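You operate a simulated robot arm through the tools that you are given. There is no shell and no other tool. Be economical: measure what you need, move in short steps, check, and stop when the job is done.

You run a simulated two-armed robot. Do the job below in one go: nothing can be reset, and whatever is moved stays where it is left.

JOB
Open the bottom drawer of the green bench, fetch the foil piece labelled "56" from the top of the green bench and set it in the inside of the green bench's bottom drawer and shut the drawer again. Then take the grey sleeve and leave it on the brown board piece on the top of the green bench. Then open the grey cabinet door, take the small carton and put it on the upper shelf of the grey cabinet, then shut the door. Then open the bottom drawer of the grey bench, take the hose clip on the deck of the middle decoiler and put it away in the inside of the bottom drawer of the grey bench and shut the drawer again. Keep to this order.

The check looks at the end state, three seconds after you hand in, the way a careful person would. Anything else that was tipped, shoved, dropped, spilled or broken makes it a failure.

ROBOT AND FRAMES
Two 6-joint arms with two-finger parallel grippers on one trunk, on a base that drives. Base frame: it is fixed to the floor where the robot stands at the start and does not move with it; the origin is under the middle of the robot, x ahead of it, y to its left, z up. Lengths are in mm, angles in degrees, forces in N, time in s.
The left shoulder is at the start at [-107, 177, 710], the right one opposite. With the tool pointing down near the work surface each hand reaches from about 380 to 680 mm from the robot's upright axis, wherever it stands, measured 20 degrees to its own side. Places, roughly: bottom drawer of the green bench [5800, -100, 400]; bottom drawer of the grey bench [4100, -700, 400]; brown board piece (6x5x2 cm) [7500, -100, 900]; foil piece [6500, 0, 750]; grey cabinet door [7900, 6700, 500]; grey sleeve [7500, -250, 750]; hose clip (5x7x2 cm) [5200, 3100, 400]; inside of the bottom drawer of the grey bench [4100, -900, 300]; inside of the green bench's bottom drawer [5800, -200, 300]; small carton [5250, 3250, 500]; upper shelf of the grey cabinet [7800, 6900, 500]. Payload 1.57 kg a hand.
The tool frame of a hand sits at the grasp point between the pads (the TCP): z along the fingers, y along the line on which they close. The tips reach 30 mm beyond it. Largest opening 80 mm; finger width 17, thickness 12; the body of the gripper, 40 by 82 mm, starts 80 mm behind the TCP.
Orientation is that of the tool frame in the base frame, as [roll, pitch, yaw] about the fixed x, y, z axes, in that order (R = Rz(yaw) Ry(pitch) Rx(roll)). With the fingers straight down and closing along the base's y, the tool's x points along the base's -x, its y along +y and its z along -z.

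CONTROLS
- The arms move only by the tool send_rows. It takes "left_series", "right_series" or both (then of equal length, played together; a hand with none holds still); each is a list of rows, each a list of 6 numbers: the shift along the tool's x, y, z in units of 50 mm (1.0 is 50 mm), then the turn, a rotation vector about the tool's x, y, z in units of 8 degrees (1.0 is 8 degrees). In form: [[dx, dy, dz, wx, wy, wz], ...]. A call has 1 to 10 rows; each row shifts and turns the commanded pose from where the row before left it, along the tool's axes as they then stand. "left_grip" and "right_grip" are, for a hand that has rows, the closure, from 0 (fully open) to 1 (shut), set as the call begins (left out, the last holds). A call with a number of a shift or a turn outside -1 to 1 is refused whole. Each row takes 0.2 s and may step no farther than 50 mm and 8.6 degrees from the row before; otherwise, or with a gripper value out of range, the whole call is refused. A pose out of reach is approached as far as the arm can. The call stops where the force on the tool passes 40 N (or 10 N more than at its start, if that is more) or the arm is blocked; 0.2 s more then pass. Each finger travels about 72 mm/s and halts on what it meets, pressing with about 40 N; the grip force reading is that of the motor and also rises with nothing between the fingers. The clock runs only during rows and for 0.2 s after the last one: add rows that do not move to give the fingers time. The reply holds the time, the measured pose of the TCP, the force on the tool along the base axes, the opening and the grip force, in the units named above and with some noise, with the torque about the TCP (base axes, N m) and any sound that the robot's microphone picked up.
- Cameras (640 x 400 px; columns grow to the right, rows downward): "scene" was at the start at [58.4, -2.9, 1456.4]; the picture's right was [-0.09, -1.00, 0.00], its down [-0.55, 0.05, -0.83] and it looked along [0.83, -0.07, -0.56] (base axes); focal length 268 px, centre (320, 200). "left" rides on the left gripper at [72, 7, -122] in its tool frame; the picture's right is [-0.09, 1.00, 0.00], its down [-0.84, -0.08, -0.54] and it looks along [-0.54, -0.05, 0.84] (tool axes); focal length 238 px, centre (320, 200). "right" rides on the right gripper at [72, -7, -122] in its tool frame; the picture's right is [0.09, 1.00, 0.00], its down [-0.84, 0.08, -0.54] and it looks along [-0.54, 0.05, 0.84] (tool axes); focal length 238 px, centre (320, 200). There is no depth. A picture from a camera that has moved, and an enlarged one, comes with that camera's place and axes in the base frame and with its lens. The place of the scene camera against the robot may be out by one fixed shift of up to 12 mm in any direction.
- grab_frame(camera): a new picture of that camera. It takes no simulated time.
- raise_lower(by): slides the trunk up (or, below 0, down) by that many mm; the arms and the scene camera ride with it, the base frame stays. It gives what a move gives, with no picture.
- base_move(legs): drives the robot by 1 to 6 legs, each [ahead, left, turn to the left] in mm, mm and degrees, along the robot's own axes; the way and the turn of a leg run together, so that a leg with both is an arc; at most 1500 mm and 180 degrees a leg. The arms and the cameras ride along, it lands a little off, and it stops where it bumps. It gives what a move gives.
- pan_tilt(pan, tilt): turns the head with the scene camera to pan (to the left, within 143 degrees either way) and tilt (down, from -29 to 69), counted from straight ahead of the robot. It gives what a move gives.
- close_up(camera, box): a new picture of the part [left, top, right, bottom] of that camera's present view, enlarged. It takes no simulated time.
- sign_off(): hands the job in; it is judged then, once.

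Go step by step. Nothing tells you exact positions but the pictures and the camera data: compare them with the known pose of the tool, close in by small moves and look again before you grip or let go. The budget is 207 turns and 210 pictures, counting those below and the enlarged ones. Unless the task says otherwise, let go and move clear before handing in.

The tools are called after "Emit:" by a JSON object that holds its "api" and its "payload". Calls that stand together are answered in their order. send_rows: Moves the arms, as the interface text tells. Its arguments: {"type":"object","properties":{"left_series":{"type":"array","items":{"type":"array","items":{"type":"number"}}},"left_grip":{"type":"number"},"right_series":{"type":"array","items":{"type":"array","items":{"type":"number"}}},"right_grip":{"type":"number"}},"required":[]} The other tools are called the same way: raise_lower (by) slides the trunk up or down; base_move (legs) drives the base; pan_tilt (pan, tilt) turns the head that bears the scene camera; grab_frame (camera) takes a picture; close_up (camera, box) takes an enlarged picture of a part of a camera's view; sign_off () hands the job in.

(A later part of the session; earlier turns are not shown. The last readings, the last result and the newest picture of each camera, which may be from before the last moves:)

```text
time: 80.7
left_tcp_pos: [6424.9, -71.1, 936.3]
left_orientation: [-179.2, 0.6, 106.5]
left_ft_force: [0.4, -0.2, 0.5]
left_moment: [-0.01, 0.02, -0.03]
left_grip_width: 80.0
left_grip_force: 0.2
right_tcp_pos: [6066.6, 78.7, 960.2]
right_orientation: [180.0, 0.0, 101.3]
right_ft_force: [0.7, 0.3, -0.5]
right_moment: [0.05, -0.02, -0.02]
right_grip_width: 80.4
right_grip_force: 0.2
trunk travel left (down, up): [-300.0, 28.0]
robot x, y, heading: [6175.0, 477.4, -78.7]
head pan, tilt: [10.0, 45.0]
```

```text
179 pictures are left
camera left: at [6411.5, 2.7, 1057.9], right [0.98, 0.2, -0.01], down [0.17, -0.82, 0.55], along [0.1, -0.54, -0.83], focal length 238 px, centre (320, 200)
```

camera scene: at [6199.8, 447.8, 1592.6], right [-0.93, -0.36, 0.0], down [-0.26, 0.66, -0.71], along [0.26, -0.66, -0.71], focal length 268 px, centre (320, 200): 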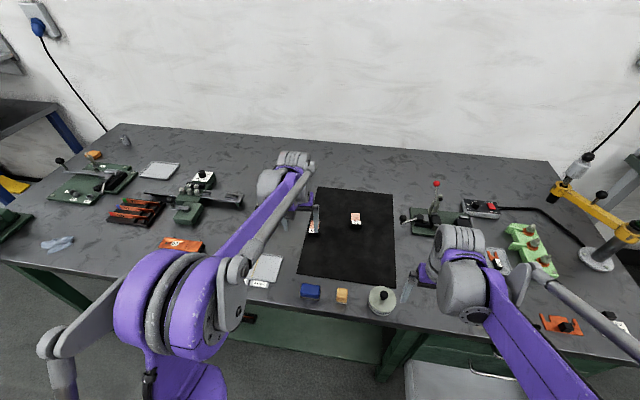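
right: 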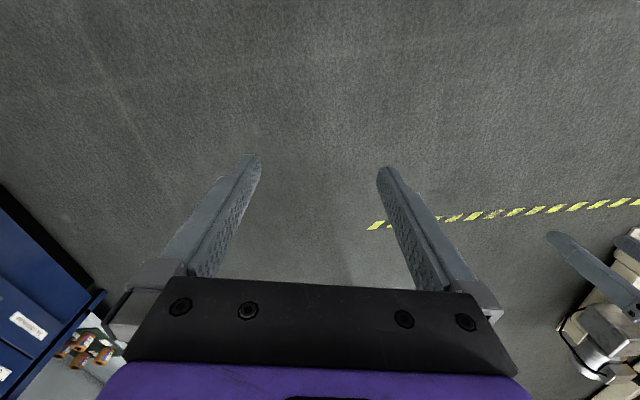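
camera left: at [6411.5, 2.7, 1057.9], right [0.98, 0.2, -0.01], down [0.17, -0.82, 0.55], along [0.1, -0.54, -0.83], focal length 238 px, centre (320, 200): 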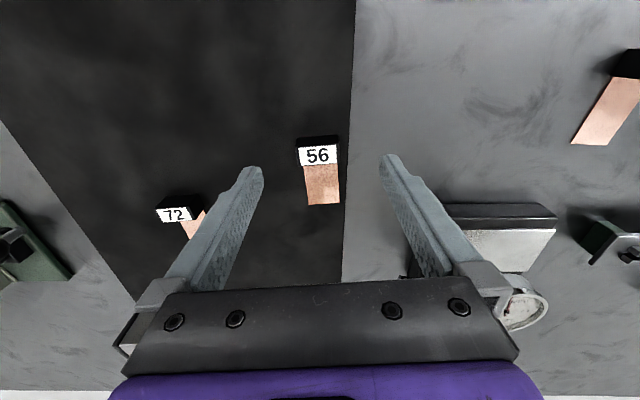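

The piece is centred, so I'll descend and grip across its width.

Emit:
{"api": "send_rows", "payload": {"left_series": [[0, 0, 0.5, 0, 0, 0], [0, 0, 0.44, 0, 0, 0]]}}

Emit:
{"api": "send_rows", "payload": {"left_series": [[0, 0, 0, 0, 0, 0], [0, 0, 0, 0, 0, 0], [0, 0, 0, 0, 0, 0], [0, 0, 0, 0, 0, 0]], "left_grip": 1}}

Emit:
{"api": "grab_frame", "payload": {"camera": "left"}}

```text
time: 81.2
left_tcp_pos: [6424.9, -70.5, 889.7]
left_orientation: [-179.2, 0.5, 106.5]
left_ft_force: [0.3, 0.0, -0.3]
left_moment: [0.01, 0.01, 0.01]
left_grip_width: 80.0
left_grip_force: 0.1
right_tcp_pos: [6066.7, 80.8, 960.5]
right_orientation: [179.9, 0.0, 101.4]
right_ft_force: [0.5, -0.4, 0.1]
right_moment: [-0.02, -0.05, 0.01]
right_grip_width: 80.2
right_grip_force: 0.1
trunk travel left (down, up): [-300.0, 28.0]
robot x, y, heading: [6172.9, 471.9, -78.7]
head pan, tilt: [10.0, 45.0]
```

```text
time: 82.2
left_tcp_pos: [6423.9, -71.6, 889.8]
left_orientation: [-179.3, 0.6, 106.6]
left_ft_force: [-0.2, 0.1, 0.3]
left_moment: [-0.01, 0.02, -0.03]
left_grip_width: 34.8
left_grip_force: 39.7
right_tcp_pos: [6066.1, 80.1, 960.4]
right_orientation: [-180.0, 0.1, 101.4]
right_ft_force: [0.5, 0.8, 0.0]
right_moment: [0.03, 0.01, -0.03]
right_grip_width: 79.7
right_grip_force: 0.1
trunk travel left (down, up): [-300.0, 28.0]
robot x, y, heading: [6177.0, 479.6, -78.6]
head pan, tilt: [10.0, 45.0]
```

```text
178 pictures are left
camera left: at [6411.1, 2.6, 1011.0], right [0.98, 0.2, -0.01], down [0.17, -0.82, 0.55], along [0.1, -0.54, -0.83], focal length 238 px, centre (320, 200)
```

left: 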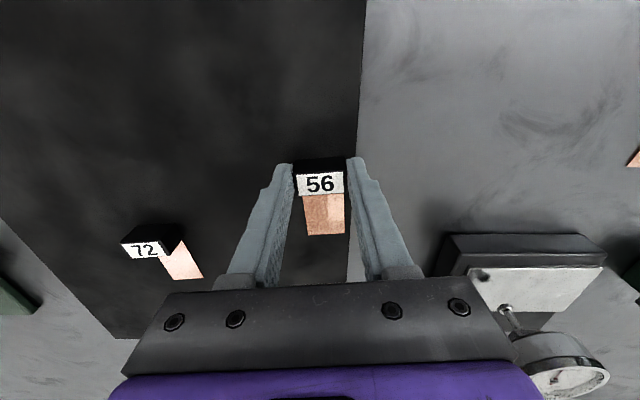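

I have it at 34.8 mm. I'll lift, back off, and move across to the drawer.

Emit:
{"api": "send_rows", "payload": {"left_series": [[0, 0, -0.5, 0, 0, 0], [0, 0, -1, 0, 0, 0], [0, 0, -1, 0, 0, 0]]}}

Emit:
{"api": "base_move", "payload": {"legs": [[-420, 0, 0], [0, -662, 0]]}}

Emit:
{"api": "pan_tilt", "payload": {"pan": 15, "tilt": 55}}

Emit:
{"api": "grab_frame", "payload": {"camera": "scene"}}

Emit:
{"api": "grab_frame", "payload": {"camera": "left"}}

```text
time: 83.0
left_tcp_pos: [6425.8, -67.6, 1016.6]
left_orientation: [-179.3, 0.6, 106.6]
left_ft_force: [-0.4, -0.9, -0.1]
left_moment: [-0.01, -0.01, 0.02]
left_grip_width: 34.9
left_grip_force: 39.8
right_tcp_pos: [6066.0, 79.5, 959.3]
right_orientation: [180.0, 0.0, 101.5]
right_ft_force: [-0.3, 0.2, 0.2]
right_moment: [0.01, 0.0, -0.03]
right_grip_width: 79.9
right_grip_force: 0.0
trunk travel left (down, up): [-300.0, 28.0]
robot x, y, heading: [6173.3, 480.5, -78.6]
head pan, tilt: [10.0, 45.0]
```

```text
time: 91.5
left_tcp_pos: [5693.1, 211.9, 1015.6]
left_orientation: [-179.2, 0.6, 106.4]
left_ft_force: [-1.1, 1.0, -0.9]
left_moment: [-0.01, -0.01, 0.04]
left_grip_width: 34.8
left_grip_force: 40.4
right_tcp_pos: [5333.3, 362.3, 959.8]
right_orientation: [-179.9, 0.0, 101.2]
right_ft_force: [0.2, -0.3, 0.7]
right_moment: [0.0, -0.03, -0.02]
right_grip_width: 80.1
right_grip_force: 0.1
trunk travel left (down, up): [-300.0, 28.0]
robot x, y, heading: [5442.7, 763.1, -78.7]
head pan, tilt: [10.0, 45.0]
```

```text
time: 92.2
left_tcp_pos: [5692.3, 213.9, 1016.1]
left_orientation: [-179.2, 0.6, 106.4]
left_ft_force: [0.0, -0.3, 0.0]
left_moment: [0.01, 0.0, 0.03]
left_grip_width: 34.8
left_grip_force: 39.7
right_tcp_pos: [5334.2, 361.7, 959.4]
right_orientation: [179.9, 0.0, 101.2]
right_ft_force: [0.8, 0.3, 0.5]
right_moment: [-0.01, 0.01, 0.02]
right_grip_width: 79.8
right_grip_force: 0.1
trunk travel left (down, up): [-300.0, 28.0]
robot x, y, heading: [5445.6, 761.5, -79.0]
head pan, tilt: [15.0, 55.0]
```

```text
177 pictures are left
camera scene: at [5470.6, 742.5, 1579.2], right [-0.9, -0.44, 0.0], down [-0.36, 0.73, -0.57], along [0.25, -0.52, -0.82], focal length 268 px, centre (320, 200)
```

scene: 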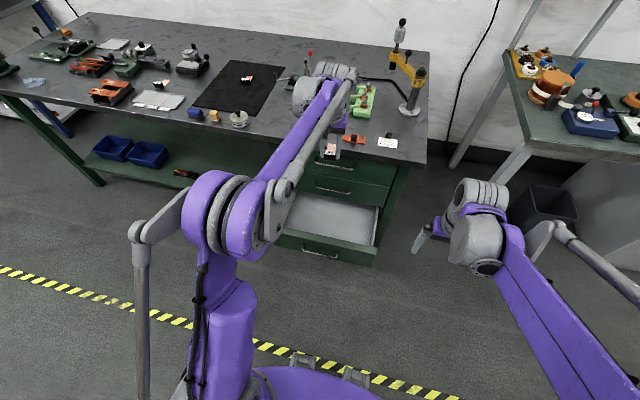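

```text
176 pictures are left
camera left: at [5679.2, 286.7, 1136.6], right [0.98, 0.19, -0.01], down [0.17, -0.82, 0.55], along [0.1, -0.54, -0.83], focal length 238 px, centre (320, 200)
```

left: 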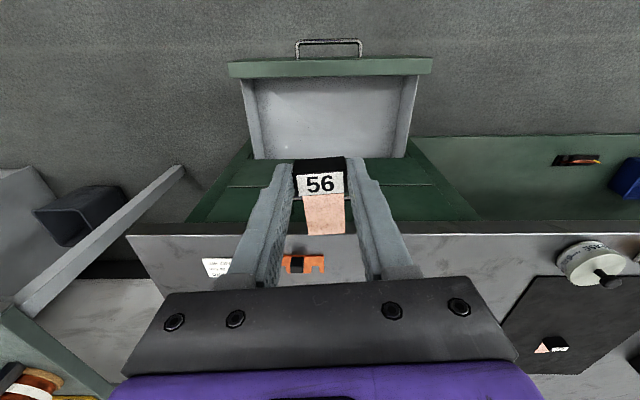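

The drawer interior centre is at about (5722, 120). I'll drive in a little, line up above it, and lower the trunk.

Emit:
{"api": "base_move", "payload": {"legs": [[70, 0, 0]]}}

Emit:
{"api": "send_rows", "payload": {"left_series": [[-0.48, 0.21, 0, 0, 0, 0]]}}

Emit:
{"api": "raise_lower", "payload": {"by": -300}}

Emit:
{"api": "grab_frame", "payload": {"camera": "left"}}

Emit:
{"api": "grab_frame", "payload": {"camera": "scene"}}

```text
time: 93.2
left_tcp_pos: [5705.6, 143.6, 1014.8]
left_orientation: [-179.2, 0.5, 106.4]
left_ft_force: [0.3, -0.2, -0.3]
left_moment: [-0.01, 0.01, 0.01]
left_grip_width: 34.9
left_grip_force: 40.1
right_tcp_pos: [5348.4, 294.6, 959.9]
right_orientation: [179.9, -0.1, 101.2]
right_ft_force: [-0.3, -0.4, -0.2]
right_moment: [-0.02, 0.02, -0.01]
right_grip_width: 79.9
right_grip_force: 0.1
trunk travel left (down, up): [-300.0, 28.0]
robot x, y, heading: [5455.8, 690.8, -79.2]
head pan, tilt: [15.0, 55.0]
```

```text
time: 93.6
left_tcp_pos: [5724.0, 124.6, 1015.4]
left_orientation: [-179.2, 0.6, 106.3]
left_ft_force: [0.6, -0.6, 0.1]
left_moment: [0.0, -0.01, -0.02]
left_grip_width: 34.7
left_grip_force: 40.1
right_tcp_pos: [5346.9, 294.3, 959.5]
right_orientation: [-180.0, 0.0, 101.3]
right_ft_force: [0.7, 0.3, 0.3]
right_moment: [-0.05, 0.0, 0.02]
right_grip_width: 80.1
right_grip_force: 0.1
trunk travel left (down, up): [-300.0, 28.0]
robot x, y, heading: [5455.5, 691.8, -79.0]
head pan, tilt: [15.0, 55.0]
```

```text
time: 96.6
left_tcp_pos: [5723.5, 125.3, 715.1]
left_orientation: [-179.2, 0.7, 106.4]
left_ft_force: [0.2, 0.6, -0.3]
left_moment: [-0.02, 0.01, -0.03]
left_grip_width: 34.8
left_grip_force: 39.8
right_tcp_pos: [5347.7, 294.3, 660.1]
right_orientation: [-180.0, -0.1, 101.2]
right_ft_force: [-0.4, 0.2, 0.0]
right_moment: [-0.01, 0.01, 0.02]
right_grip_width: 79.6
right_grip_force: 0.0
trunk travel left (down, up): [0.0, 328.0]
robot x, y, heading: [5454.2, 692.6, -78.7]
head pan, tilt: [15.0, 55.0]
```

```text
175 pictures are left
camera left: at [5709.6, 198.4, 836.6], right [0.98, 0.19, -0.01], down [0.17, -0.82, 0.55], along [0.1, -0.54, -0.83], focal length 238 px, centre (320, 200)
```

left: 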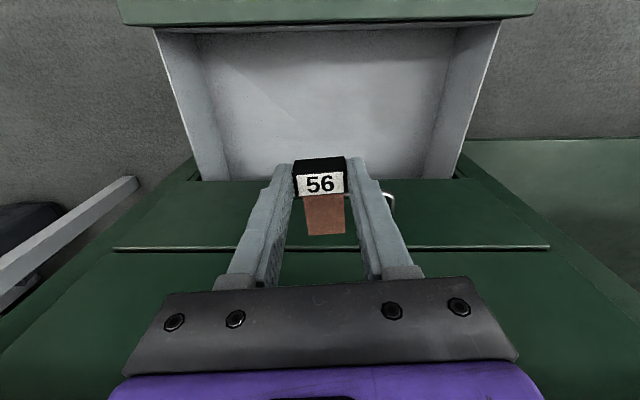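

```text
174 pictures are left
camera scene: at [5494.1, 623.7, 1273.4], right [-0.9, -0.44, 0.0], down [-0.36, 0.73, -0.57], along [0.25, -0.51, -0.82], focal length 268 px, centre (320, 200)
```

scene: 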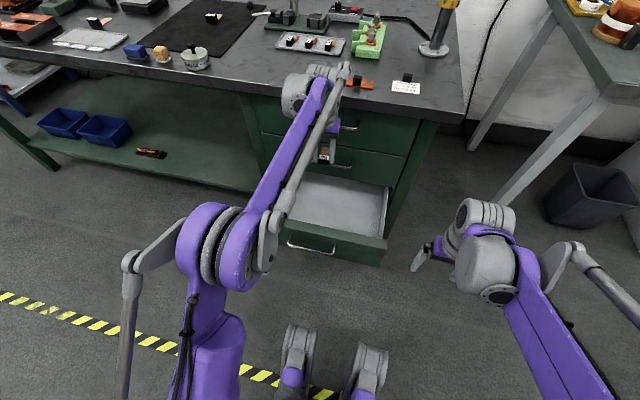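

Emit:
{"api": "send_rows", "payload": {"left_series": [[0, 0, 1, 0, 0, 0], [0, 0, 1, 0, 0, 0], [0, 0, 1, 0, 0, 0], [0, 0, 1, 0, 0, 0], [0, 0, 0.5, 0, 0, 0]]}}

Emit:
{"api": "grab_frame", "payload": {"camera": "left"}}

Emit:
{"api": "close_up", "payload": {"camera": "scene", "box": [220, 50, 460, 270]}}

```text
time: 97.8
left_tcp_pos: [5720.5, 121.1, 488.1]
left_orientation: [-179.2, 0.6, 106.5]
left_ft_force: [-0.4, -0.7, 0.2]
left_moment: [0.01, 0.02, -0.01]
left_grip_width: 34.8
left_grip_force: 39.9
right_tcp_pos: [5347.6, 293.4, 659.4]
right_orientation: [180.0, 0.0, 101.2]
right_ft_force: [-0.1, 0.2, 0.2]
right_moment: [-0.03, -0.04, 0.01]
right_grip_width: 79.9
right_grip_force: 0.1
trunk travel left (down, up): [0.0, 328.0]
robot x, y, heading: [5458.3, 694.9, -78.9]
head pan, tilt: [15.0, 55.0]
```

```text
173 pictures are left
camera left: at [5707.3, 195.9, 610.1], right [0.98, 0.19, -0.01], down [0.17, -0.82, 0.55], along [0.1, -0.54, -0.83], focal length 238 px, centre (320, 200)
```

left: 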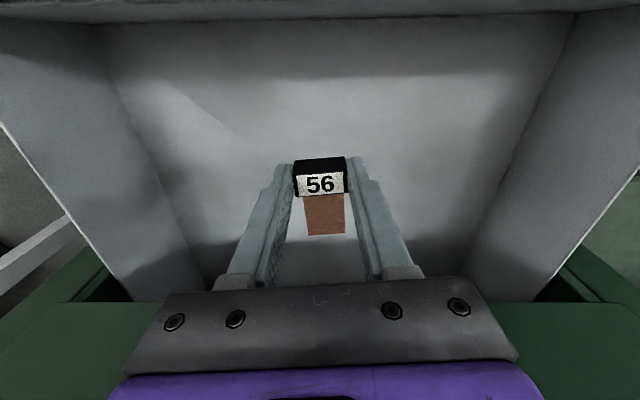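

```text
1.82 times, centred on (340, 160) of scene
camera zoom: at [5494.2, 623.5, 1273.4], right [-0.9, -0.44, 0.0], down [-0.36, 0.73, -0.57], along [0.25, -0.51, -0.82], focal length 488 px, centre (284, 273)
```

zoom: 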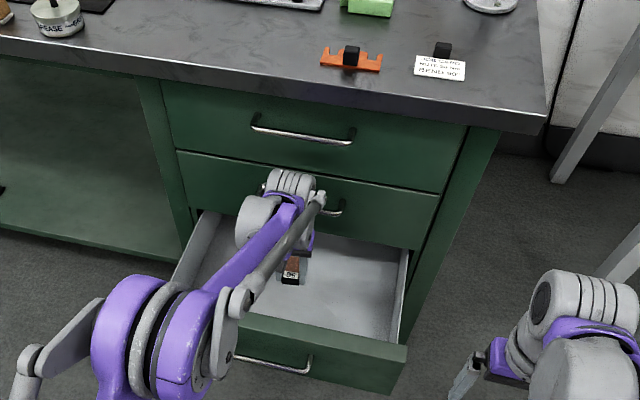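

Emit:
{"api": "send_rows", "payload": {"left_series": [[0, 0, 0.3, 0, 0, 0], [0, 0, 0.3, 0, 0, 0], [0, 0, 0.3, 0, 0, 0]]}}

Emit:
{"api": "grab_frame", "payload": {"camera": "left"}}

```text
time: 98.6
left_tcp_pos: [5719.1, 122.3, 445.2]
left_orientation: [-179.2, 0.6, 106.4]
left_ft_force: [-0.3, -0.8, -0.3]
left_moment: [0.01, -0.02, 0.0]
left_grip_width: 34.9
left_grip_force: 40.3
right_tcp_pos: [5347.6, 293.9, 659.5]
right_orientation: [-179.9, 0.0, 101.3]
right_ft_force: [-0.7, 0.3, -0.3]
right_moment: [-0.01, -0.02, 0.0]
right_grip_width: 80.0
right_grip_force: 0.0
trunk travel left (down, up): [0.0, 328.0]
robot x, y, heading: [5458.6, 691.5, -78.8]
head pan, tilt: [15.0, 55.0]
```

```text
171 pictures are left
camera left: at [5706.9, 195.3, 566.4], right [0.98, 0.19, -0.01], down [0.17, -0.82, 0.55], along [0.1, -0.54, -0.83], focal length 238 px, centre (320, 200)
```

left: 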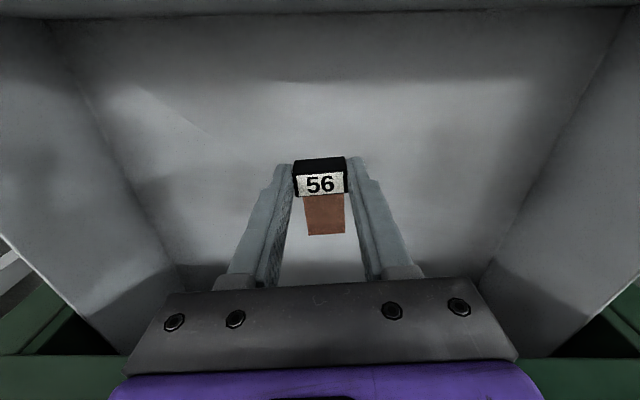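

Emit:
{"api": "send_rows", "payload": {"left_series": [[0, 0, 0.3, 0, 0, 0], [0, 0, 0.3, 0, 0, 0], [0, 0, 0.2, 0, 0, 0], [0, 0, 0.15, 0, 0, 0], [0, 0, 0.15, 0, 0, 0], [0, 0, 0.15, 0, 0, 0]]}}

Emit:
{"api": "grab_frame", "payload": {"camera": "left"}}

```text
time: 100.0
left_tcp_pos: [5720.0, 120.4, 383.5]
left_orientation: [-179.2, 0.7, 106.3]
left_ft_force: [0.1, 0.5, 0.0]
left_moment: [0.03, -0.03, -0.06]
left_grip_width: 34.6
left_grip_force: 40.0
right_tcp_pos: [5346.3, 294.0, 659.8]
right_orientation: [-179.9, 0.0, 101.2]
right_ft_force: [-0.6, 0.2, 0.3]
right_moment: [0.02, 0.02, 0.01]
right_grip_width: 80.2
right_grip_force: 0.1
trunk travel left (down, up): [0.0, 328.0]
robot x, y, heading: [5458.9, 691.5, -78.7]
head pan, tilt: [15.0, 55.0]
```

```text
170 pictures are left
camera left: at [5706.2, 193.8, 504.2], right [0.98, 0.19, -0.01], down [0.17, -0.82, 0.55], along [0.1, -0.54, -0.83], focal length 238 px, centre (320, 200)
```

left: 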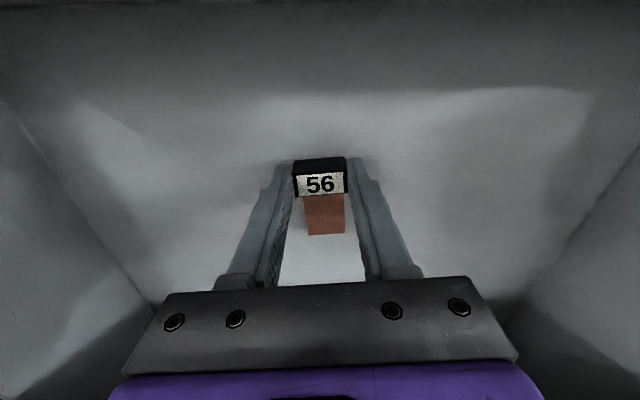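

Emit:
{"api": "send_rows", "payload": {"left_series": [[0, 0, 0.06, 0, 0, 0], [0, 0, 0.06, 0, 0, 0], [0, 0, 0.06, 0, 0, 0], [0, 0, 0.06, 0, 0, 0], [0, 0, 0.06, 0, 0, 0]]}}

Emit:
{"api": "grab_frame", "payload": {"camera": "left"}}

```text
time: 101.2
left_tcp_pos: [5719.3, 119.2, 368.6]
left_orientation: [-179.2, 0.7, 106.4]
left_ft_force: [-0.2, 0.2, 0.8]
left_moment: [0.01, -0.01, -0.03]
left_grip_width: 34.6
left_grip_force: 39.7
right_tcp_pos: [5347.9, 294.2, 660.6]
right_orientation: [179.9, 0.0, 101.1]
right_ft_force: [-0.1, 0.3, 0.1]
right_moment: [0.01, -0.05, -0.01]
right_grip_width: 80.1
right_grip_force: 0.0
trunk travel left (down, up): [0.0, 328.0]
robot x, y, heading: [5455.7, 692.8, -78.9]
head pan, tilt: [15.0, 55.0]
```

```text
169 pictures are left
camera left: at [5706.1, 193.5, 489.2], right [0.98, 0.19, -0.01], down [0.17, -0.82, 0.55], along [0.1, -0.54, -0.83], focal length 238 px, centre (320, 200)
```

left: 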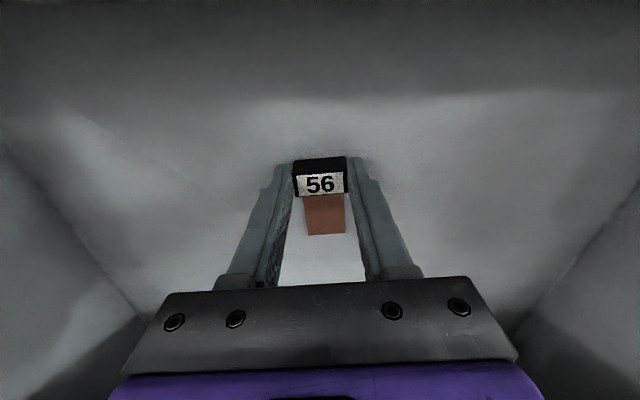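

Not on the floor of the drawer yet, so I'll keep lowering in fine steps.

Emit:
{"api": "send_rows", "payload": {"left_series": [[0, 0, 0.06, 0, 0, 0], [0, 0, 0.06, 0, 0, 0], [0, 0, 0.06, 0, 0, 0], [0, 0, 0.06, 0, 0, 0], [0, 0, 0.06, 0, 0, 0], [0, 0, 0.06, 0, 0, 0]]}}

Emit:
{"api": "grab_frame", "payload": {"camera": "left"}}

```text
time: 101.9
left_tcp_pos: [5718.7, 118.6, 365.8]
left_orientation: [-179.3, 0.7, 106.4]
left_ft_force: [0.3, 0.6, 22.8]
left_moment: [-0.08, -0.16, 0.01]
left_grip_width: 34.5
left_grip_force: 39.8
right_tcp_pos: [5346.7, 293.7, 661.2]
right_orientation: [180.0, 0.1, 101.2]
right_ft_force: [0.3, 1.0, -0.5]
right_moment: [0.03, -0.03, -0.01]
right_grip_width: 79.8
right_grip_force: 0.1
trunk travel left (down, up): [0.0, 328.0]
robot x, y, heading: [5458.7, 693.3, -78.9]
head pan, tilt: [15.0, 55.0]
stopped in row 3 (left hand): the force on the tool passed its limit at 42 N (the readings are from after the stop); the commanded pose is now the measured one
```

```text
168 pictures are left
camera left: at [5705.8, 193.2, 487.0], right [0.98, 0.19, -0.01], down [0.17, -0.82, 0.55], along [0.1, -0.55, -0.83], focal length 238 px, centre (320, 200)
```

left: 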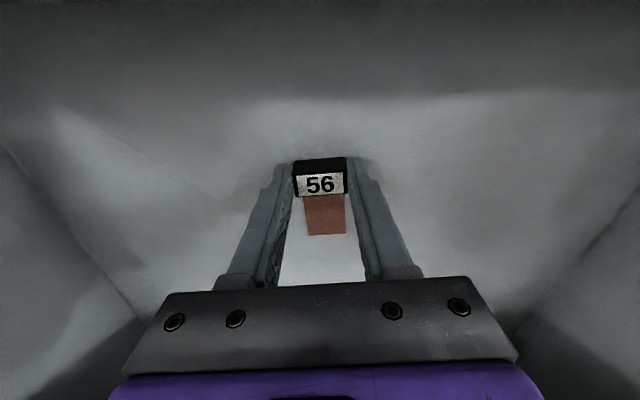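

Contact. I'll release and lift straight up.

Emit:
{"api": "send_rows", "payload": {"left_series": [[0, 0, -0.02, 0, 0, 0], [0, 0, 0, 0, 0, 0], [0, 0, 0, 0, 0, 0]], "left_grip": 0.3}}

Emit:
{"api": "send_rows", "payload": {"left_series": [[0, 0, -0.5, 0, 0, 0], [0, 0, -1, 0, 0, 0], [0, 0, -1, 0, 0, 0], [0, 0, -1, 0, 0, 0]]}}

Emit:
{"api": "grab_frame", "payload": {"camera": "left"}}

```text
time: 102.7
left_tcp_pos: [5719.5, 119.3, 365.0]
left_orientation: [-179.2, 0.6, 106.3]
left_ft_force: [0.1, -0.2, 0.0]
left_moment: [0.01, -0.01, 0.01]
left_grip_width: 56.0
left_grip_force: 0.1
right_tcp_pos: [5347.3, 292.8, 659.0]
right_orientation: [-179.9, -0.1, 101.2]
right_ft_force: [-0.7, -0.3, 0.3]
right_moment: [0.03, 0.0, 0.01]
right_grip_width: 79.8
right_grip_force: 0.0
trunk travel left (down, up): [0.0, 328.0]
robot x, y, heading: [5457.2, 693.9, -78.9]
head pan, tilt: [15.0, 55.0]
```

```text
time: 103.7
left_tcp_pos: [5722.7, 120.9, 542.6]
left_orientation: [-179.2, 0.5, 106.4]
left_ft_force: [0.0, -0.3, -0.8]
left_moment: [-0.04, 0.03, 0.0]
left_grip_width: 55.8
left_grip_force: 0.1
right_tcp_pos: [5347.1, 294.3, 659.9]
right_orientation: [180.0, -0.1, 101.2]
right_ft_force: [-0.4, 0.4, -0.1]
right_moment: [-0.01, -0.01, 0.02]
right_grip_width: 80.0
right_grip_force: 0.0
trunk travel left (down, up): [0.0, 328.0]
robot x, y, heading: [5460.8, 692.7, -78.7]
head pan, tilt: [15.0, 55.0]
```

```text
167 pictures are left
camera left: at [5709.3, 194.7, 662.9], right [0.98, 0.19, -0.01], down [0.17, -0.82, 0.55], along [0.1, -0.54, -0.83], focal length 238 px, centre (320, 200)
```

left: 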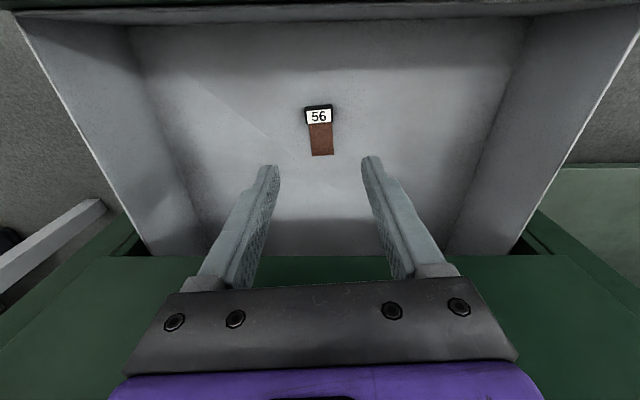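

The foil piece "56" stands in the drawer. I'll back out, tilt the closed fingers forward, and push the drawer shut on its front panel above the handle.

Emit:
{"api": "base_move", "payload": {"legs": [[-270, 0, 0]]}}

Emit:
{"api": "send_rows", "payload": {"left_series": [[0, 0, 0, 0, -1, 0.6], [0, 0, 0, 0, -1, 0], [0, 0, 0, 0, -1, 0], [0, 0, 0, 0, -1, 0], [0, 0, 0, 0, 0, 0]], "left_grip": 1}}

Emit:
{"api": "grab_frame", "payload": {"camera": "left"}}

```text
time: 105.6
left_tcp_pos: [5669.7, 384.5, 542.0]
left_orientation: [-179.2, 0.6, 106.4]
left_ft_force: [-0.2, 0.3, -0.2]
left_moment: [0.0, 0.01, 0.02]
left_grip_width: 56.1
left_grip_force: 0.0
right_tcp_pos: [5294.6, 557.8, 659.6]
right_orientation: [-180.0, 0.0, 101.3]
right_ft_force: [0.5, 0.1, 0.2]
right_moment: [-0.02, 0.03, 0.03]
right_grip_width: 80.0
right_grip_force: 0.0
trunk travel left (down, up): [0.0, 328.0]
robot x, y, heading: [5405.5, 955.7, -78.9]
head pan, tilt: [15.0, 55.0]
```

```text
refused: row 1 steps farther than a row can; nothing moved
```

```text
166 pictures are left
camera left: at [5656.8, 458.8, 662.4], right [0.98, 0.19, -0.01], down [0.17, -0.82, 0.55], along [0.1, -0.54, -0.83], focal length 238 px, centre (320, 200)
```

left: 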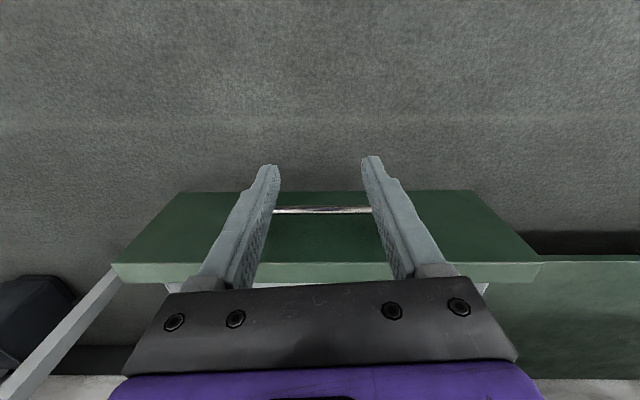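

Emit:
{"api": "send_rows", "payload": {"left_series": [[0, 0, 0, 0, 0, 0.5], [0, 0, 0, 0, -1, 0], [0, 0, 0, 0, -1, 0], [0, 0, 0, 0, -1, 0], [0, 0, 0, 0, -1, 0], [0, 0, 0, 0, 0, 0]], "left_grip": 1}}

Emit:
{"api": "send_rows", "payload": {"left_series": [[0.7, 0, 1, 0, 0, 0], [0, 0, 0.1, 0, 0, 0]]}}

Emit:
{"api": "grab_frame", "payload": {"camera": "left"}}

Emit:
{"api": "close_up", "payload": {"camera": "scene", "box": [220, 40, 460, 260]}}

```text
time: 107.0
left_tcp_pos: [5670.5, 384.8, 541.7]
left_orientation: [-179.1, 32.8, 102.9]
left_ft_force: [-0.3, 0.4, -0.3]
left_moment: [-0.02, -0.02, -0.02]
left_grip_width: 0.0
left_grip_force: 21.5
right_tcp_pos: [5294.8, 558.2, 660.7]
right_orientation: [180.0, 0.1, 101.1]
right_ft_force: [0.9, -0.2, 0.3]
right_moment: [0.0, 0.02, 0.01]
right_grip_width: 80.0
right_grip_force: 0.1
trunk travel left (down, up): [0.0, 328.0]
robot x, y, heading: [5407.7, 958.7, -78.8]
head pan, tilt: [15.0, 55.0]
```

```text
refused: row 1 steps farther than a row can; nothing moved
```

```text
165 pictures are left
camera left: at [5649.4, 511.2, 605.0], right [0.99, 0.14, 0.04], down [0.02, -0.41, 0.91], along [0.14, -0.9, -0.41], focal length 238 px, centre (320, 200)
```

left: 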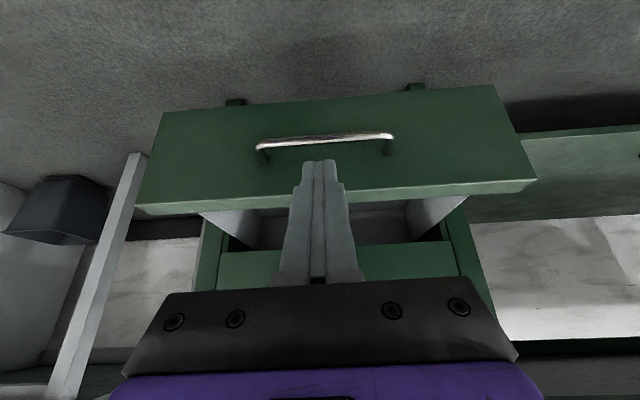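

```text
1.82 times, centred on (340, 150) of scene
camera zoom: at [5441.8, 888.0, 1273.4], right [-0.9, -0.44, 0.0], down [-0.36, 0.74, -0.57], along [0.25, -0.51, -0.82], focal length 488 px, centre (284, 291)
```

zoom: 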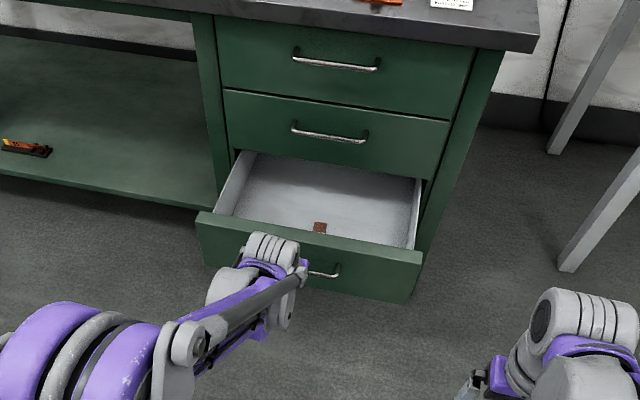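

Emit:
{"api": "send_rows", "payload": {"left_series": [[0.36, 0, 0.55, 0, 0, 0], [0.36, 0, 0.55, 0, 0, 0]]}}

Emit:
{"api": "base_move", "payload": {"legs": [[90, 0, 0]]}}

Emit:
{"api": "grab_frame", "payload": {"camera": "left"}}

```text
time: 107.6
left_tcp_pos: [5668.6, 384.6, 475.1]
left_orientation: [-179.1, 32.8, 102.9]
left_ft_force: [-0.6, -0.2, 0.0]
left_moment: [-0.02, 0.0, 0.0]
left_grip_width: 0.0
left_grip_force: 21.2
right_tcp_pos: [5295.4, 558.4, 658.5]
right_orientation: [-179.9, 0.0, 101.1]
right_ft_force: [0.6, -0.1, 0.7]
right_moment: [0.02, -0.02, 0.02]
right_grip_width: 79.9
right_grip_force: 0.1
trunk travel left (down, up): [0.0, 328.0]
robot x, y, heading: [5408.0, 956.8, -78.8]
head pan, tilt: [15.0, 55.0]
```

```text
time: 108.7
left_tcp_pos: [5686.9, 296.6, 474.7]
left_orientation: [-179.0, 32.6, 102.9]
left_ft_force: [0.5, -0.3, -0.7]
left_moment: [0.0, 0.02, -0.01]
left_grip_width: 0.1
left_grip_force: 21.6
right_tcp_pos: [5313.5, 469.6, 658.7]
right_orientation: [-180.0, 0.1, 101.2]
right_ft_force: [0.2, 0.3, 1.2]
right_moment: [0.0, 0.02, -0.03]
right_grip_width: 79.9
right_grip_force: 0.0
trunk travel left (down, up): [0.0, 328.0]
robot x, y, heading: [5425.5, 866.8, -79.0]
head pan, tilt: [15.0, 55.0]
```

```text
163 pictures are left
camera left: at [5665.9, 422.7, 539.0], right [0.99, 0.14, 0.04], down [0.02, -0.42, 0.91], along [0.14, -0.9, -0.42], focal length 238 px, centre (320, 200)
```

left: 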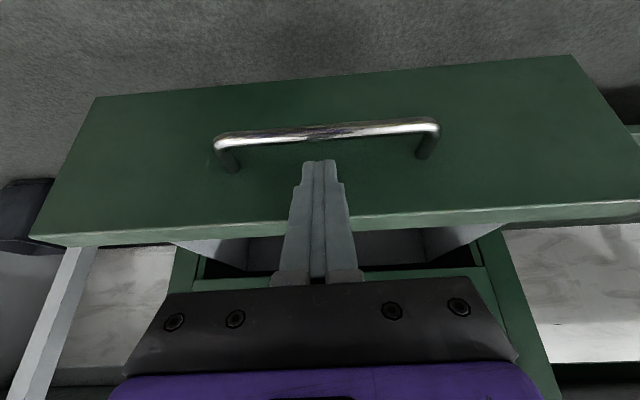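

The tips are above the bar, just off the panel. I'll push with the base now and finish with the arm so I can feel the stop.

Emit:
{"api": "base_move", "payload": {"legs": [[120, 0, 0], [110, 0, 0]]}}

Emit:
{"api": "grab_frame", "payload": {"camera": "left"}}

Emit:
{"api": "close_up", "payload": {"camera": "scene", "box": [200, 40, 460, 280]}}

```text
time: 110.7
left_tcp_pos: [5731.9, 73.2, 474.8]
left_orientation: [-179.1, 32.6, 102.9]
left_ft_force: [-0.5, 0.0, -0.6]
left_moment: [0.0, 0.0, 0.02]
left_grip_width: 0.0
left_grip_force: 21.2
right_tcp_pos: [5356.8, 246.5, 659.5]
right_orientation: [-179.9, 0.0, 101.1]
right_ft_force: [0.6, -0.4, 0.1]
right_moment: [-0.02, -0.01, -0.02]
right_grip_width: 80.1
right_grip_force: 0.0
trunk travel left (down, up): [0.0, 328.0]
robot x, y, heading: [5469.5, 644.7, -78.9]
head pan, tilt: [15.0, 55.0]
```

```text
162 pictures are left
camera left: at [5710.4, 200.0, 539.0], right [0.99, 0.14, 0.04], down [0.02, -0.42, 0.91], along [0.14, -0.9, -0.42], focal length 238 px, centre (320, 200)
```

left: 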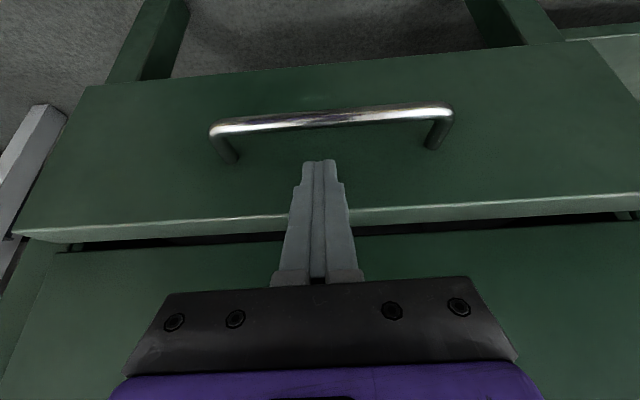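

```text
1.67 times, centred on (330, 160) of scene
camera zoom: at [5503.6, 576.4, 1273.4], right [-0.9, -0.44, 0.0], down [-0.36, 0.73, -0.57], along [0.25, -0.51, -0.82], focal length 447 px, centre (303, 267)
```

zoom: 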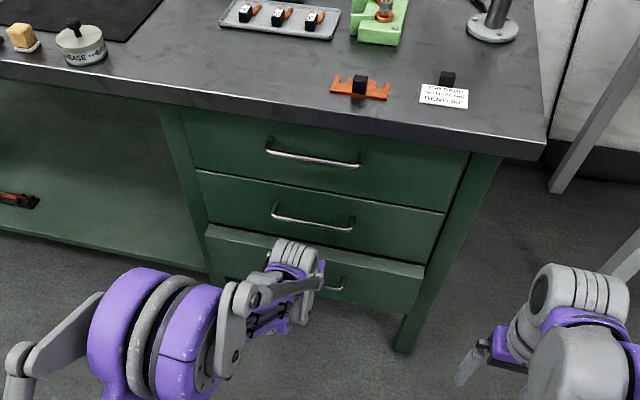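

Emit:
{"api": "send_rows", "payload": {"left_series": [[-0.13, 0, 0.087, 0, 0, 0], [-0.13, 0, 0.087, 0, 0, 0], [-0.13, 0, 0.087, 0, 0, 0], [-0.13, 0, 0.087, 0, 0, 0], [-0.13, 0, 0.087, 0, 0, 0], [-0.13, 0, 0.087, 0, 0, 0], [-0.13, 0, 0.087, 0, 0, 0]]}}

Emit:
{"api": "grab_frame", "payload": {"camera": "left"}}

```text
time: 112.2
left_tcp_pos: [5740.1, 32.1, 474.2]
left_orientation: [-179.1, 32.0, 103.0]
left_ft_force: [-1.9, 10.0, 4.3]
left_moment: [0.14, 0.05, -0.03]
left_grip_width: 0.0
left_grip_force: 21.5
right_tcp_pos: [5356.3, 248.1, 660.1]
right_orientation: [-180.0, 0.0, 101.3]
right_ft_force: [0.7, 0.2, 0.1]
right_moment: [-0.01, 0.01, 0.0]
right_grip_width: 79.9
right_grip_force: 0.1
trunk travel left (down, up): [0.0, 328.0]
robot x, y, heading: [5465.9, 644.6, -78.8]
head pan, tilt: [15.0, 55.0]
stopped in row 7 (left hand): the force on the tool passed its limit at 50 N (the readings are from after the stop); the commanded pose is now the measured one
```

```text
160 pictures are left
camera left: at [5720.1, 156.9, 539.0], right [0.99, 0.14, 0.04], down [0.03, -0.43, 0.9], along [0.14, -0.89, -0.43], focal length 238 px, centre (320, 200)
```

left: 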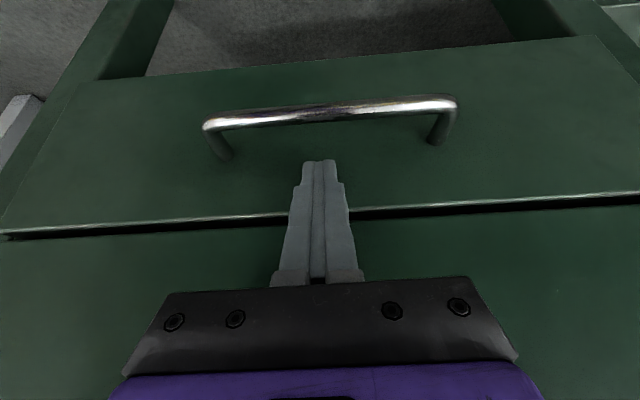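

The drawer is shut. Next is the sleeve, so I'll back off, square the arm, and drive along the aisle to the bench's far end for a look.

Emit:
{"api": "base_move", "payload": {"legs": [[-350, 0, 0]]}}

Emit:
{"api": "raise_lower", "payload": {"by": 300}}

Emit:
{"api": "send_rows", "payload": {"left_series": [[0, 0, 0, 0, 1, 0], [0, 0, 0, 0, 1, 0], [0, 0, 0, 0, 1, 0], [0, 0, 0, 0, 1, 0], [0.5, 0, -0.8, 0, 0, 0], [0.5, 0, -0.8, 0, 0, 0], [0.5, 0, -0.8, 0, 0, 0], [0.5, 0, -0.8, 0, 0, 0], [0.5, 0, -0.8, 0, 0, 0]], "left_grip": 0}}

Emit:
{"api": "base_move", "payload": {"legs": [[0, 0, 79], [1200, 0, 0], [900, 0, 0]]}}

Emit:
{"api": "pan_tilt", "payload": {"pan": -40, "tilt": 35}}

Emit:
{"api": "grab_frame", "payload": {"camera": "scene"}}

```text
time: 114.5
left_tcp_pos: [5673.7, 370.3, 472.9]
left_orientation: [-179.1, 32.0, 103.1]
left_ft_force: [0.2, -0.3, -0.8]
left_moment: [0.03, 0.01, 0.03]
left_grip_width: 0.0
left_grip_force: 21.2
right_tcp_pos: [5289.3, 587.5, 658.8]
right_orientation: [179.9, 0.0, 101.4]
right_ft_force: [0.1, 0.1, -0.6]
right_moment: [-0.07, 0.03, 0.0]
right_grip_width: 80.0
right_grip_force: 0.1
trunk travel left (down, up): [0.0, 328.0]
robot x, y, heading: [5398.1, 988.4, -78.5]
head pan, tilt: [15.0, 55.0]
```

```text
time: 117.5
left_tcp_pos: [5673.6, 371.1, 772.1]
left_orientation: [-179.1, 32.0, 103.1]
left_ft_force: [-0.3, -0.5, -0.3]
left_moment: [-0.03, 0.03, 0.0]
left_grip_width: 0.0
left_grip_force: 21.3
right_tcp_pos: [5288.4, 587.1, 959.4]
right_orientation: [179.9, 0.0, 101.4]
right_ft_force: [-0.5, 0.8, -0.9]
right_moment: [-0.01, -0.02, -0.02]
right_grip_width: 80.0
right_grip_force: 0.0
trunk travel left (down, up): [-300.0, 28.0]
robot x, y, heading: [5398.6, 988.0, -78.7]
head pan, tilt: [15.0, 55.0]
```

```text
time: 119.5
left_tcp_pos: [5648.5, 495.4, 972.8]
left_orientation: [-179.4, 0.0, 102.6]
left_ft_force: [0.9, 0.1, 0.3]
left_moment: [-0.01, 0.0, -0.03]
left_grip_width: 80.1
left_grip_force: 0.0
right_tcp_pos: [5288.8, 588.9, 960.7]
right_orientation: [179.8, 0.0, 101.5]
right_ft_force: [0.0, -1.0, -0.3]
right_moment: [0.02, 0.0, 0.0]
right_grip_width: 80.0
right_grip_force: 0.1
trunk travel left (down, up): [-300.0, 28.0]
robot x, y, heading: [5395.1, 984.8, -78.5]
head pan, tilt: [15.0, 55.0]
```

```text
time: 133.3
left_tcp_pos: [8017.5, 1177.0, 972.8]
left_orientation: [-179.3, 0.0, -177.9]
left_ft_force: [0.0, -0.3, 0.6]
left_moment: [0.0, 0.02, -0.01]
left_grip_width: 80.1
left_grip_force: 0.1
right_tcp_pos: [7860.8, 840.8, 959.3]
right_orientation: [180.0, 0.0, -179.0]
right_ft_force: [-0.2, -0.2, 0.6]
right_moment: [0.0, 0.04, -0.01]
right_grip_width: 79.9
right_grip_force: 0.0
trunk travel left (down, up): [-300.0, 28.0]
robot x, y, heading: [7487.2, 1023.7, 1.0]
head pan, tilt: [15.0, 55.0]
```

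```text
time: 134.5
left_tcp_pos: [8019.3, 1177.9, 971.3]
left_orientation: [-179.4, 0.0, -177.9]
left_ft_force: [0.3, -0.5, 0.1]
left_moment: [0.0, 0.03, 0.0]
left_grip_width: 79.8
left_grip_force: 0.2
right_tcp_pos: [7862.5, 841.1, 959.4]
right_orientation: [-180.0, 0.0, -179.1]
right_ft_force: [0.5, 0.9, 0.8]
right_moment: [0.01, -0.02, 0.02]
right_grip_width: 80.1
right_grip_force: 0.0
trunk travel left (down, up): [-300.0, 28.0]
robot x, y, heading: [7490.4, 1022.7, 0.9]
head pan, tilt: [-40.0, 35.0]
```

```text
159 pictures are left
camera scene: at [7517.3, 969.8, 1607.3], right [-0.63, -0.78, 0.0], down [-0.45, 0.36, -0.82], along [0.64, -0.52, -0.57], focal length 268 px, centre (320, 200)
```

scene: 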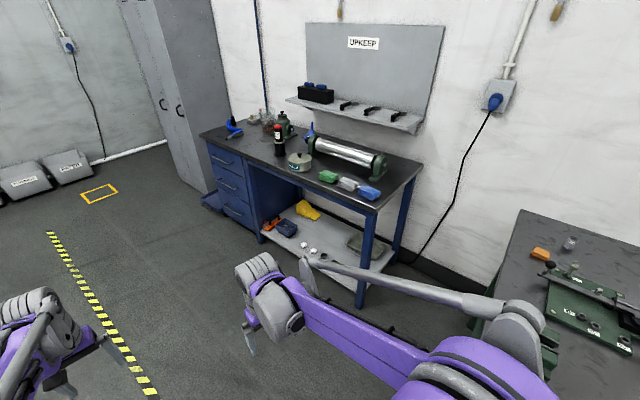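

The objects are near the bench's far end beside a gap to the blue table. I'll check my own footprint and take a closer look at the sleeve and board.

Emit:
{"api": "close_up", "payload": {"camera": "scene", "box": [490, 200, 640, 300]}}

Emit:
{"api": "pan_tilt", "payload": {"pan": -90, "tilt": 69}}

Emit:
{"api": "grab_frame", "payload": {"camera": "scene"}}

```text
4.00 times, centred on (565, 250) of scene
camera zoom: at [7517.3, 969.8, 1607.3], right [-0.63, -0.78, 0.0], down [-0.45, 0.36, -0.82], along [0.64, -0.52, -0.57], focal length 1073 px, centre (-660, 0)
```

zoom: 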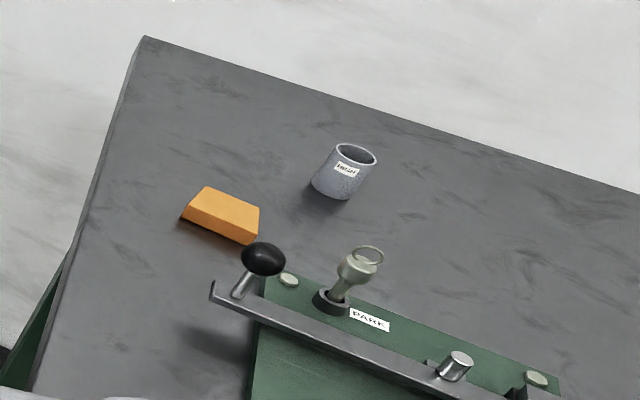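

```text
time: 135.7
left_tcp_pos: [8019.1, 1176.8, 971.9]
left_orientation: [-179.3, 0.0, -177.8]
left_ft_force: [0.5, -0.4, -0.3]
left_moment: [0.02, -0.01, -0.02]
left_grip_width: 80.0
left_grip_force: 0.1
right_tcp_pos: [7860.7, 840.7, 958.8]
right_orientation: [-179.9, 0.0, -179.1]
right_ft_force: [0.5, -0.5, -0.2]
right_moment: [0.04, -0.01, -0.02]
right_grip_width: 79.9
right_grip_force: 0.1
trunk travel left (down, up): [-300.0, 28.0]
robot x, y, heading: [7489.6, 1019.9, 0.9]
head pan, tilt: [-90.0, 68.8]
```

```text
157 pictures are left
camera scene: at [7449.9, 969.4, 1563.7], right [-1.0, -0.02, 0.0], down [-0.01, 0.93, -0.36], along [0.01, -0.36, -0.93], focal length 268 px, centre (320, 200)
```

scene: 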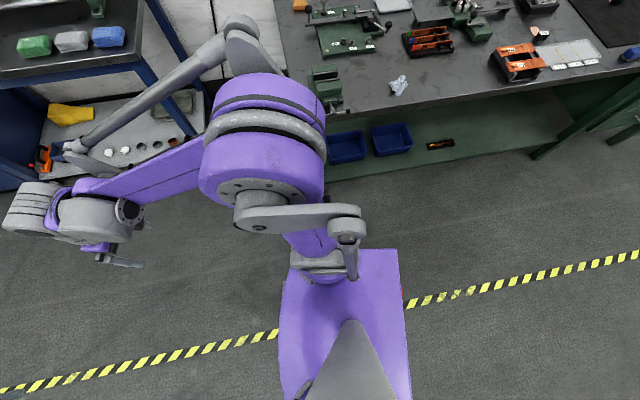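

The sleeve stands upright and the board lies near the bench end. I'll enter the gap at a heading of about -115° and use the right hand, tucking the left arm in first.

Emit:
{"api": "send_rows", "payload": {"left_series": [[1, 0, 0, 0, 0, 0], [1, 0, 0, 0, 0, 0], [0.8, 0, 0, 0, 0, 0]]}}

Emit:
{"api": "base_move", "payload": {"legs": [[820, 0, 0], [0, 0, -116]]}}

Emit:
{"api": "pan_tilt", "payload": {"pan": -10, "tilt": 45}}

Emit:
{"api": "grab_frame", "payload": {"camera": "scene"}}

```text
time: 136.5
left_tcp_pos: [7875.8, 1171.4, 972.5]
left_orientation: [-179.3, -0.1, -177.9]
left_ft_force: [-0.1, 0.1, -0.3]
left_moment: [0.04, -0.04, 0.02]
left_grip_width: 80.2
left_grip_force: 0.0
right_tcp_pos: [7858.8, 841.3, 960.2]
right_orientation: [-180.0, 0.0, -179.1]
right_ft_force: [0.3, -0.3, -0.5]
right_moment: [0.0, -0.01, -0.04]
right_grip_width: 80.1
right_grip_force: 0.0
trunk travel left (down, up): [-300.0, 28.0]
robot x, y, heading: [7489.0, 1020.8, 0.9]
head pan, tilt: [-90.0, 68.8]
```

```text
time: 145.8
left_tcp_pos: [8267.9, 615.8, 971.9]
left_orientation: [-179.3, 0.0, 65.0]
left_ft_force: [0.1, 0.0, 0.3]
left_moment: [0.0, 0.0, -0.02]
left_grip_width: 80.1
left_grip_force: 0.1
right_tcp_pos: [7981.3, 782.8, 960.5]
right_orientation: [180.0, 0.0, 63.7]
right_ft_force: [-0.6, 0.0, 0.2]
right_moment: [-0.01, 0.01, 0.02]
right_grip_width: 80.2
right_grip_force: 0.0
trunk travel left (down, up): [-300.0, 28.0]
robot x, y, heading: [8314.2, 1027.4, -116.4]
head pan, tilt: [-90.0, 68.8]
```

```text
time: 147.3
left_tcp_pos: [8268.7, 615.9, 972.4]
left_orientation: [-179.3, 0.1, 64.9]
left_ft_force: [0.6, 0.5, -0.1]
left_moment: [-0.01, 0.0, -0.03]
left_grip_width: 80.1
left_grip_force: 0.1
right_tcp_pos: [7982.1, 783.2, 958.9]
right_orientation: [-180.0, 0.1, 63.7]
right_ft_force: [0.0, -0.1, -0.2]
right_moment: [0.02, -0.02, -0.03]
right_grip_width: 80.1
right_grip_force: 0.0
trunk travel left (down, up): [-300.0, 28.0]
robot x, y, heading: [8310.4, 1032.1, -116.2]
head pan, tilt: [-10.0, 45.0]
```

```text
156 pictures are left
camera scene: at [8285.1, 1008.8, 1592.5], right [-0.81, 0.59, 0.0], down [0.42, 0.57, -0.71], along [-0.42, -0.57, -0.71], focal length 268 px, centre (320, 200)
```

scene: 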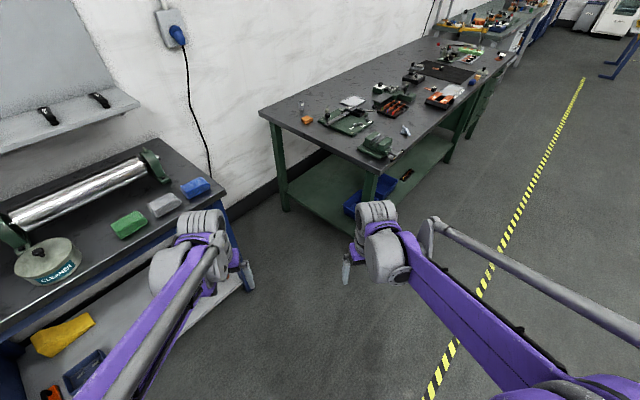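

The gap at its mouth is about 630 mm, and I need the base's true footprint before entering. I'll tilt the right wrist camera back towards the base.

Emit:
{"api": "send_rows", "payload": {"right_series": [[-0.5, 0, 0, 0, 1, 0], [-0.5, 0, 0, 0, 1, 0], [0, 0, 0, 0, 1, 0], [0, 0, 0, 0, 1, 0], [0, 0, 0, 0, 1, 0], [0, 0, 0, 0, 1, 0], [0, 0, 0, 0, 1, 0], [0, 0, 0, 0, 1, 0]]}}

Emit:
{"api": "grab_frame", "payload": {"camera": "right"}}

```text
time: 149.1
left_tcp_pos: [8268.6, 615.8, 971.6]
left_orientation: [-179.2, 0.0, 64.9]
left_ft_force: [-0.6, 0.0, -0.6]
left_moment: [0.03, -0.01, -0.04]
left_grip_width: 80.1
left_grip_force: 0.1
right_tcp_pos: [7959.8, 738.1, 955.3]
right_orientation: [179.9, -31.7, 63.6]
right_ft_force: [-0.7, 0.3, 0.1]
right_moment: [0.03, -0.03, -0.02]
right_grip_width: 80.0
right_grip_force: 0.1
right hand out of reach, approached as far as the arm can: row 5, 6, 7, 8
trunk travel left (down, up): [-300.0, 28.0]
robot x, y, heading: [8311.7, 1031.0, -116.3]
head pan, tilt: [-10.0, 45.0]
```

```text
155 pictures are left
camera right: at [7950.4, 739.2, 1098.0], right [0.93, -0.37, 0.05], down [-0.37, -0.93, 0.02], along [0.04, -0.04, -1.0], focal length 238 px, centre (320, 200)
```

right: 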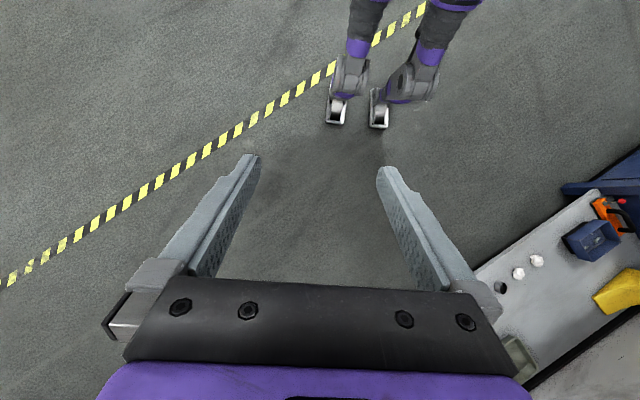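

The robot stands on two narrow feet (about ±100 mm wide, 80 mm ahead), so the gap is fine. I'll restore the right hand and drive in.

Emit:
{"api": "send_rows", "payload": {"right_series": [[0, 0, 0, 0, -1, 0], [0, 0, 0, 0, -1, 0], [0, 0, 0, 0, -1, 0], [0, 0, 0, 0, -0.97, 0]]}}

Emit:
{"api": "base_move", "payload": {"legs": [[500, 0, 0], [390, 0, 0]]}}

Emit:
{"api": "pan_tilt", "payload": {"pan": -15, "tilt": 45}}

Emit:
{"api": "grab_frame", "payload": {"camera": "scene"}}

Emit:
{"api": "grab_frame", "payload": {"camera": "right"}}

```text
time: 150.1
left_tcp_pos: [8269.3, 616.2, 972.6]
left_orientation: [-179.3, 0.0, 65.0]
left_ft_force: [0.2, -0.4, 0.2]
left_moment: [-0.07, 0.03, -0.05]
left_grip_width: 80.2
left_grip_force: 0.0
right_tcp_pos: [7960.7, 738.6, 956.7]
right_orientation: [180.0, 0.2, 63.7]
right_ft_force: [1.2, 0.3, -0.8]
right_moment: [-0.05, -0.04, -0.01]
right_grip_width: 80.4
right_grip_force: 0.0
trunk travel left (down, up): [-300.0, 28.0]
robot x, y, heading: [8310.0, 1035.4, -116.5]
head pan, tilt: [-10.0, 45.0]
```

```text
time: 155.1
left_tcp_pos: [7860.8, -178.2, 971.3]
left_orientation: [-179.3, -0.2, 65.1]
left_ft_force: [1.5, -0.8, -0.9]
left_moment: [0.08, 0.14, -0.01]
left_grip_width: 80.0
left_grip_force: 0.1
right_tcp_pos: [7550.4, -57.7, 955.7]
right_orientation: [-179.9, 0.0, 63.8]
right_ft_force: [0.6, -1.4, -1.0]
right_moment: [0.1, 0.09, -0.01]
right_grip_width: 80.0
right_grip_force: 0.1
trunk travel left (down, up): [-300.0, 28.0]
robot x, y, heading: [7904.0, 236.2, -116.3]
head pan, tilt: [-10.0, 45.0]
```

```text
time: 155.8
left_tcp_pos: [7861.8, -178.3, 972.0]
left_orientation: [-179.3, -0.1, 65.0]
left_ft_force: [0.2, -0.4, 1.0]
left_moment: [0.0, 0.0, 0.02]
left_grip_width: 79.7
left_grip_force: 0.2
right_tcp_pos: [7551.1, -55.8, 955.8]
right_orientation: [180.0, 0.0, 63.8]
right_ft_force: [-0.9, -0.4, 0.9]
right_moment: [-0.01, 0.01, -0.02]
right_grip_width: 79.8
right_grip_force: 0.0
trunk travel left (down, up): [-300.0, 28.0]
robot x, y, heading: [7906.6, 233.0, -116.3]
head pan, tilt: [-15.0, 45.0]
```

```text
154 pictures are left
camera scene: at [7870.8, 219.3, 1592.6], right [-0.75, 0.66, 0.0], down [0.47, 0.53, -0.71], along [-0.47, -0.53, -0.71], focal length 268 px, centre (320, 200)
```

scene: 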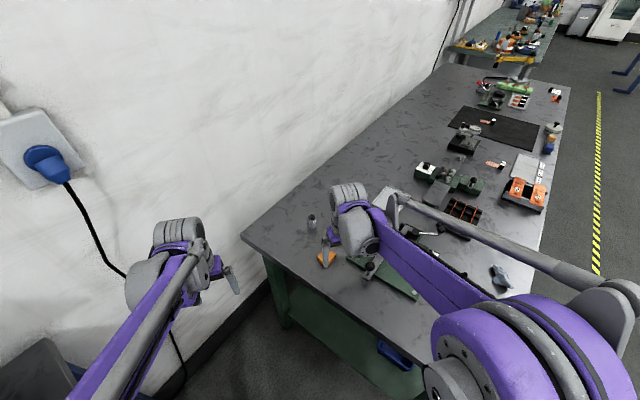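

```text
153 pictures are left
camera right: at [7575.3, 12.3, 1078.3], right [0.93, -0.36, 0.0], down [-0.3, -0.78, 0.54], along [-0.19, -0.51, -0.84], focal length 238 px, centre (320, 200)
```

right: 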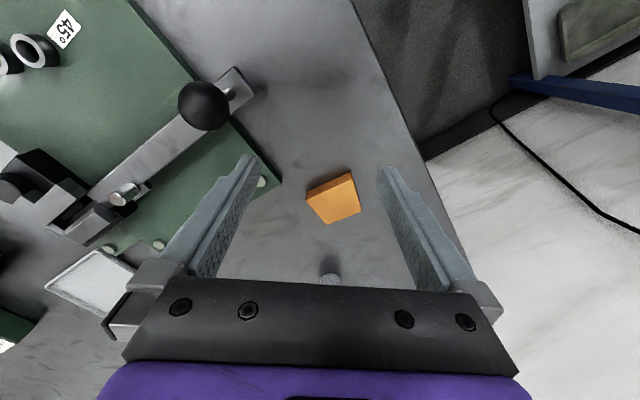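

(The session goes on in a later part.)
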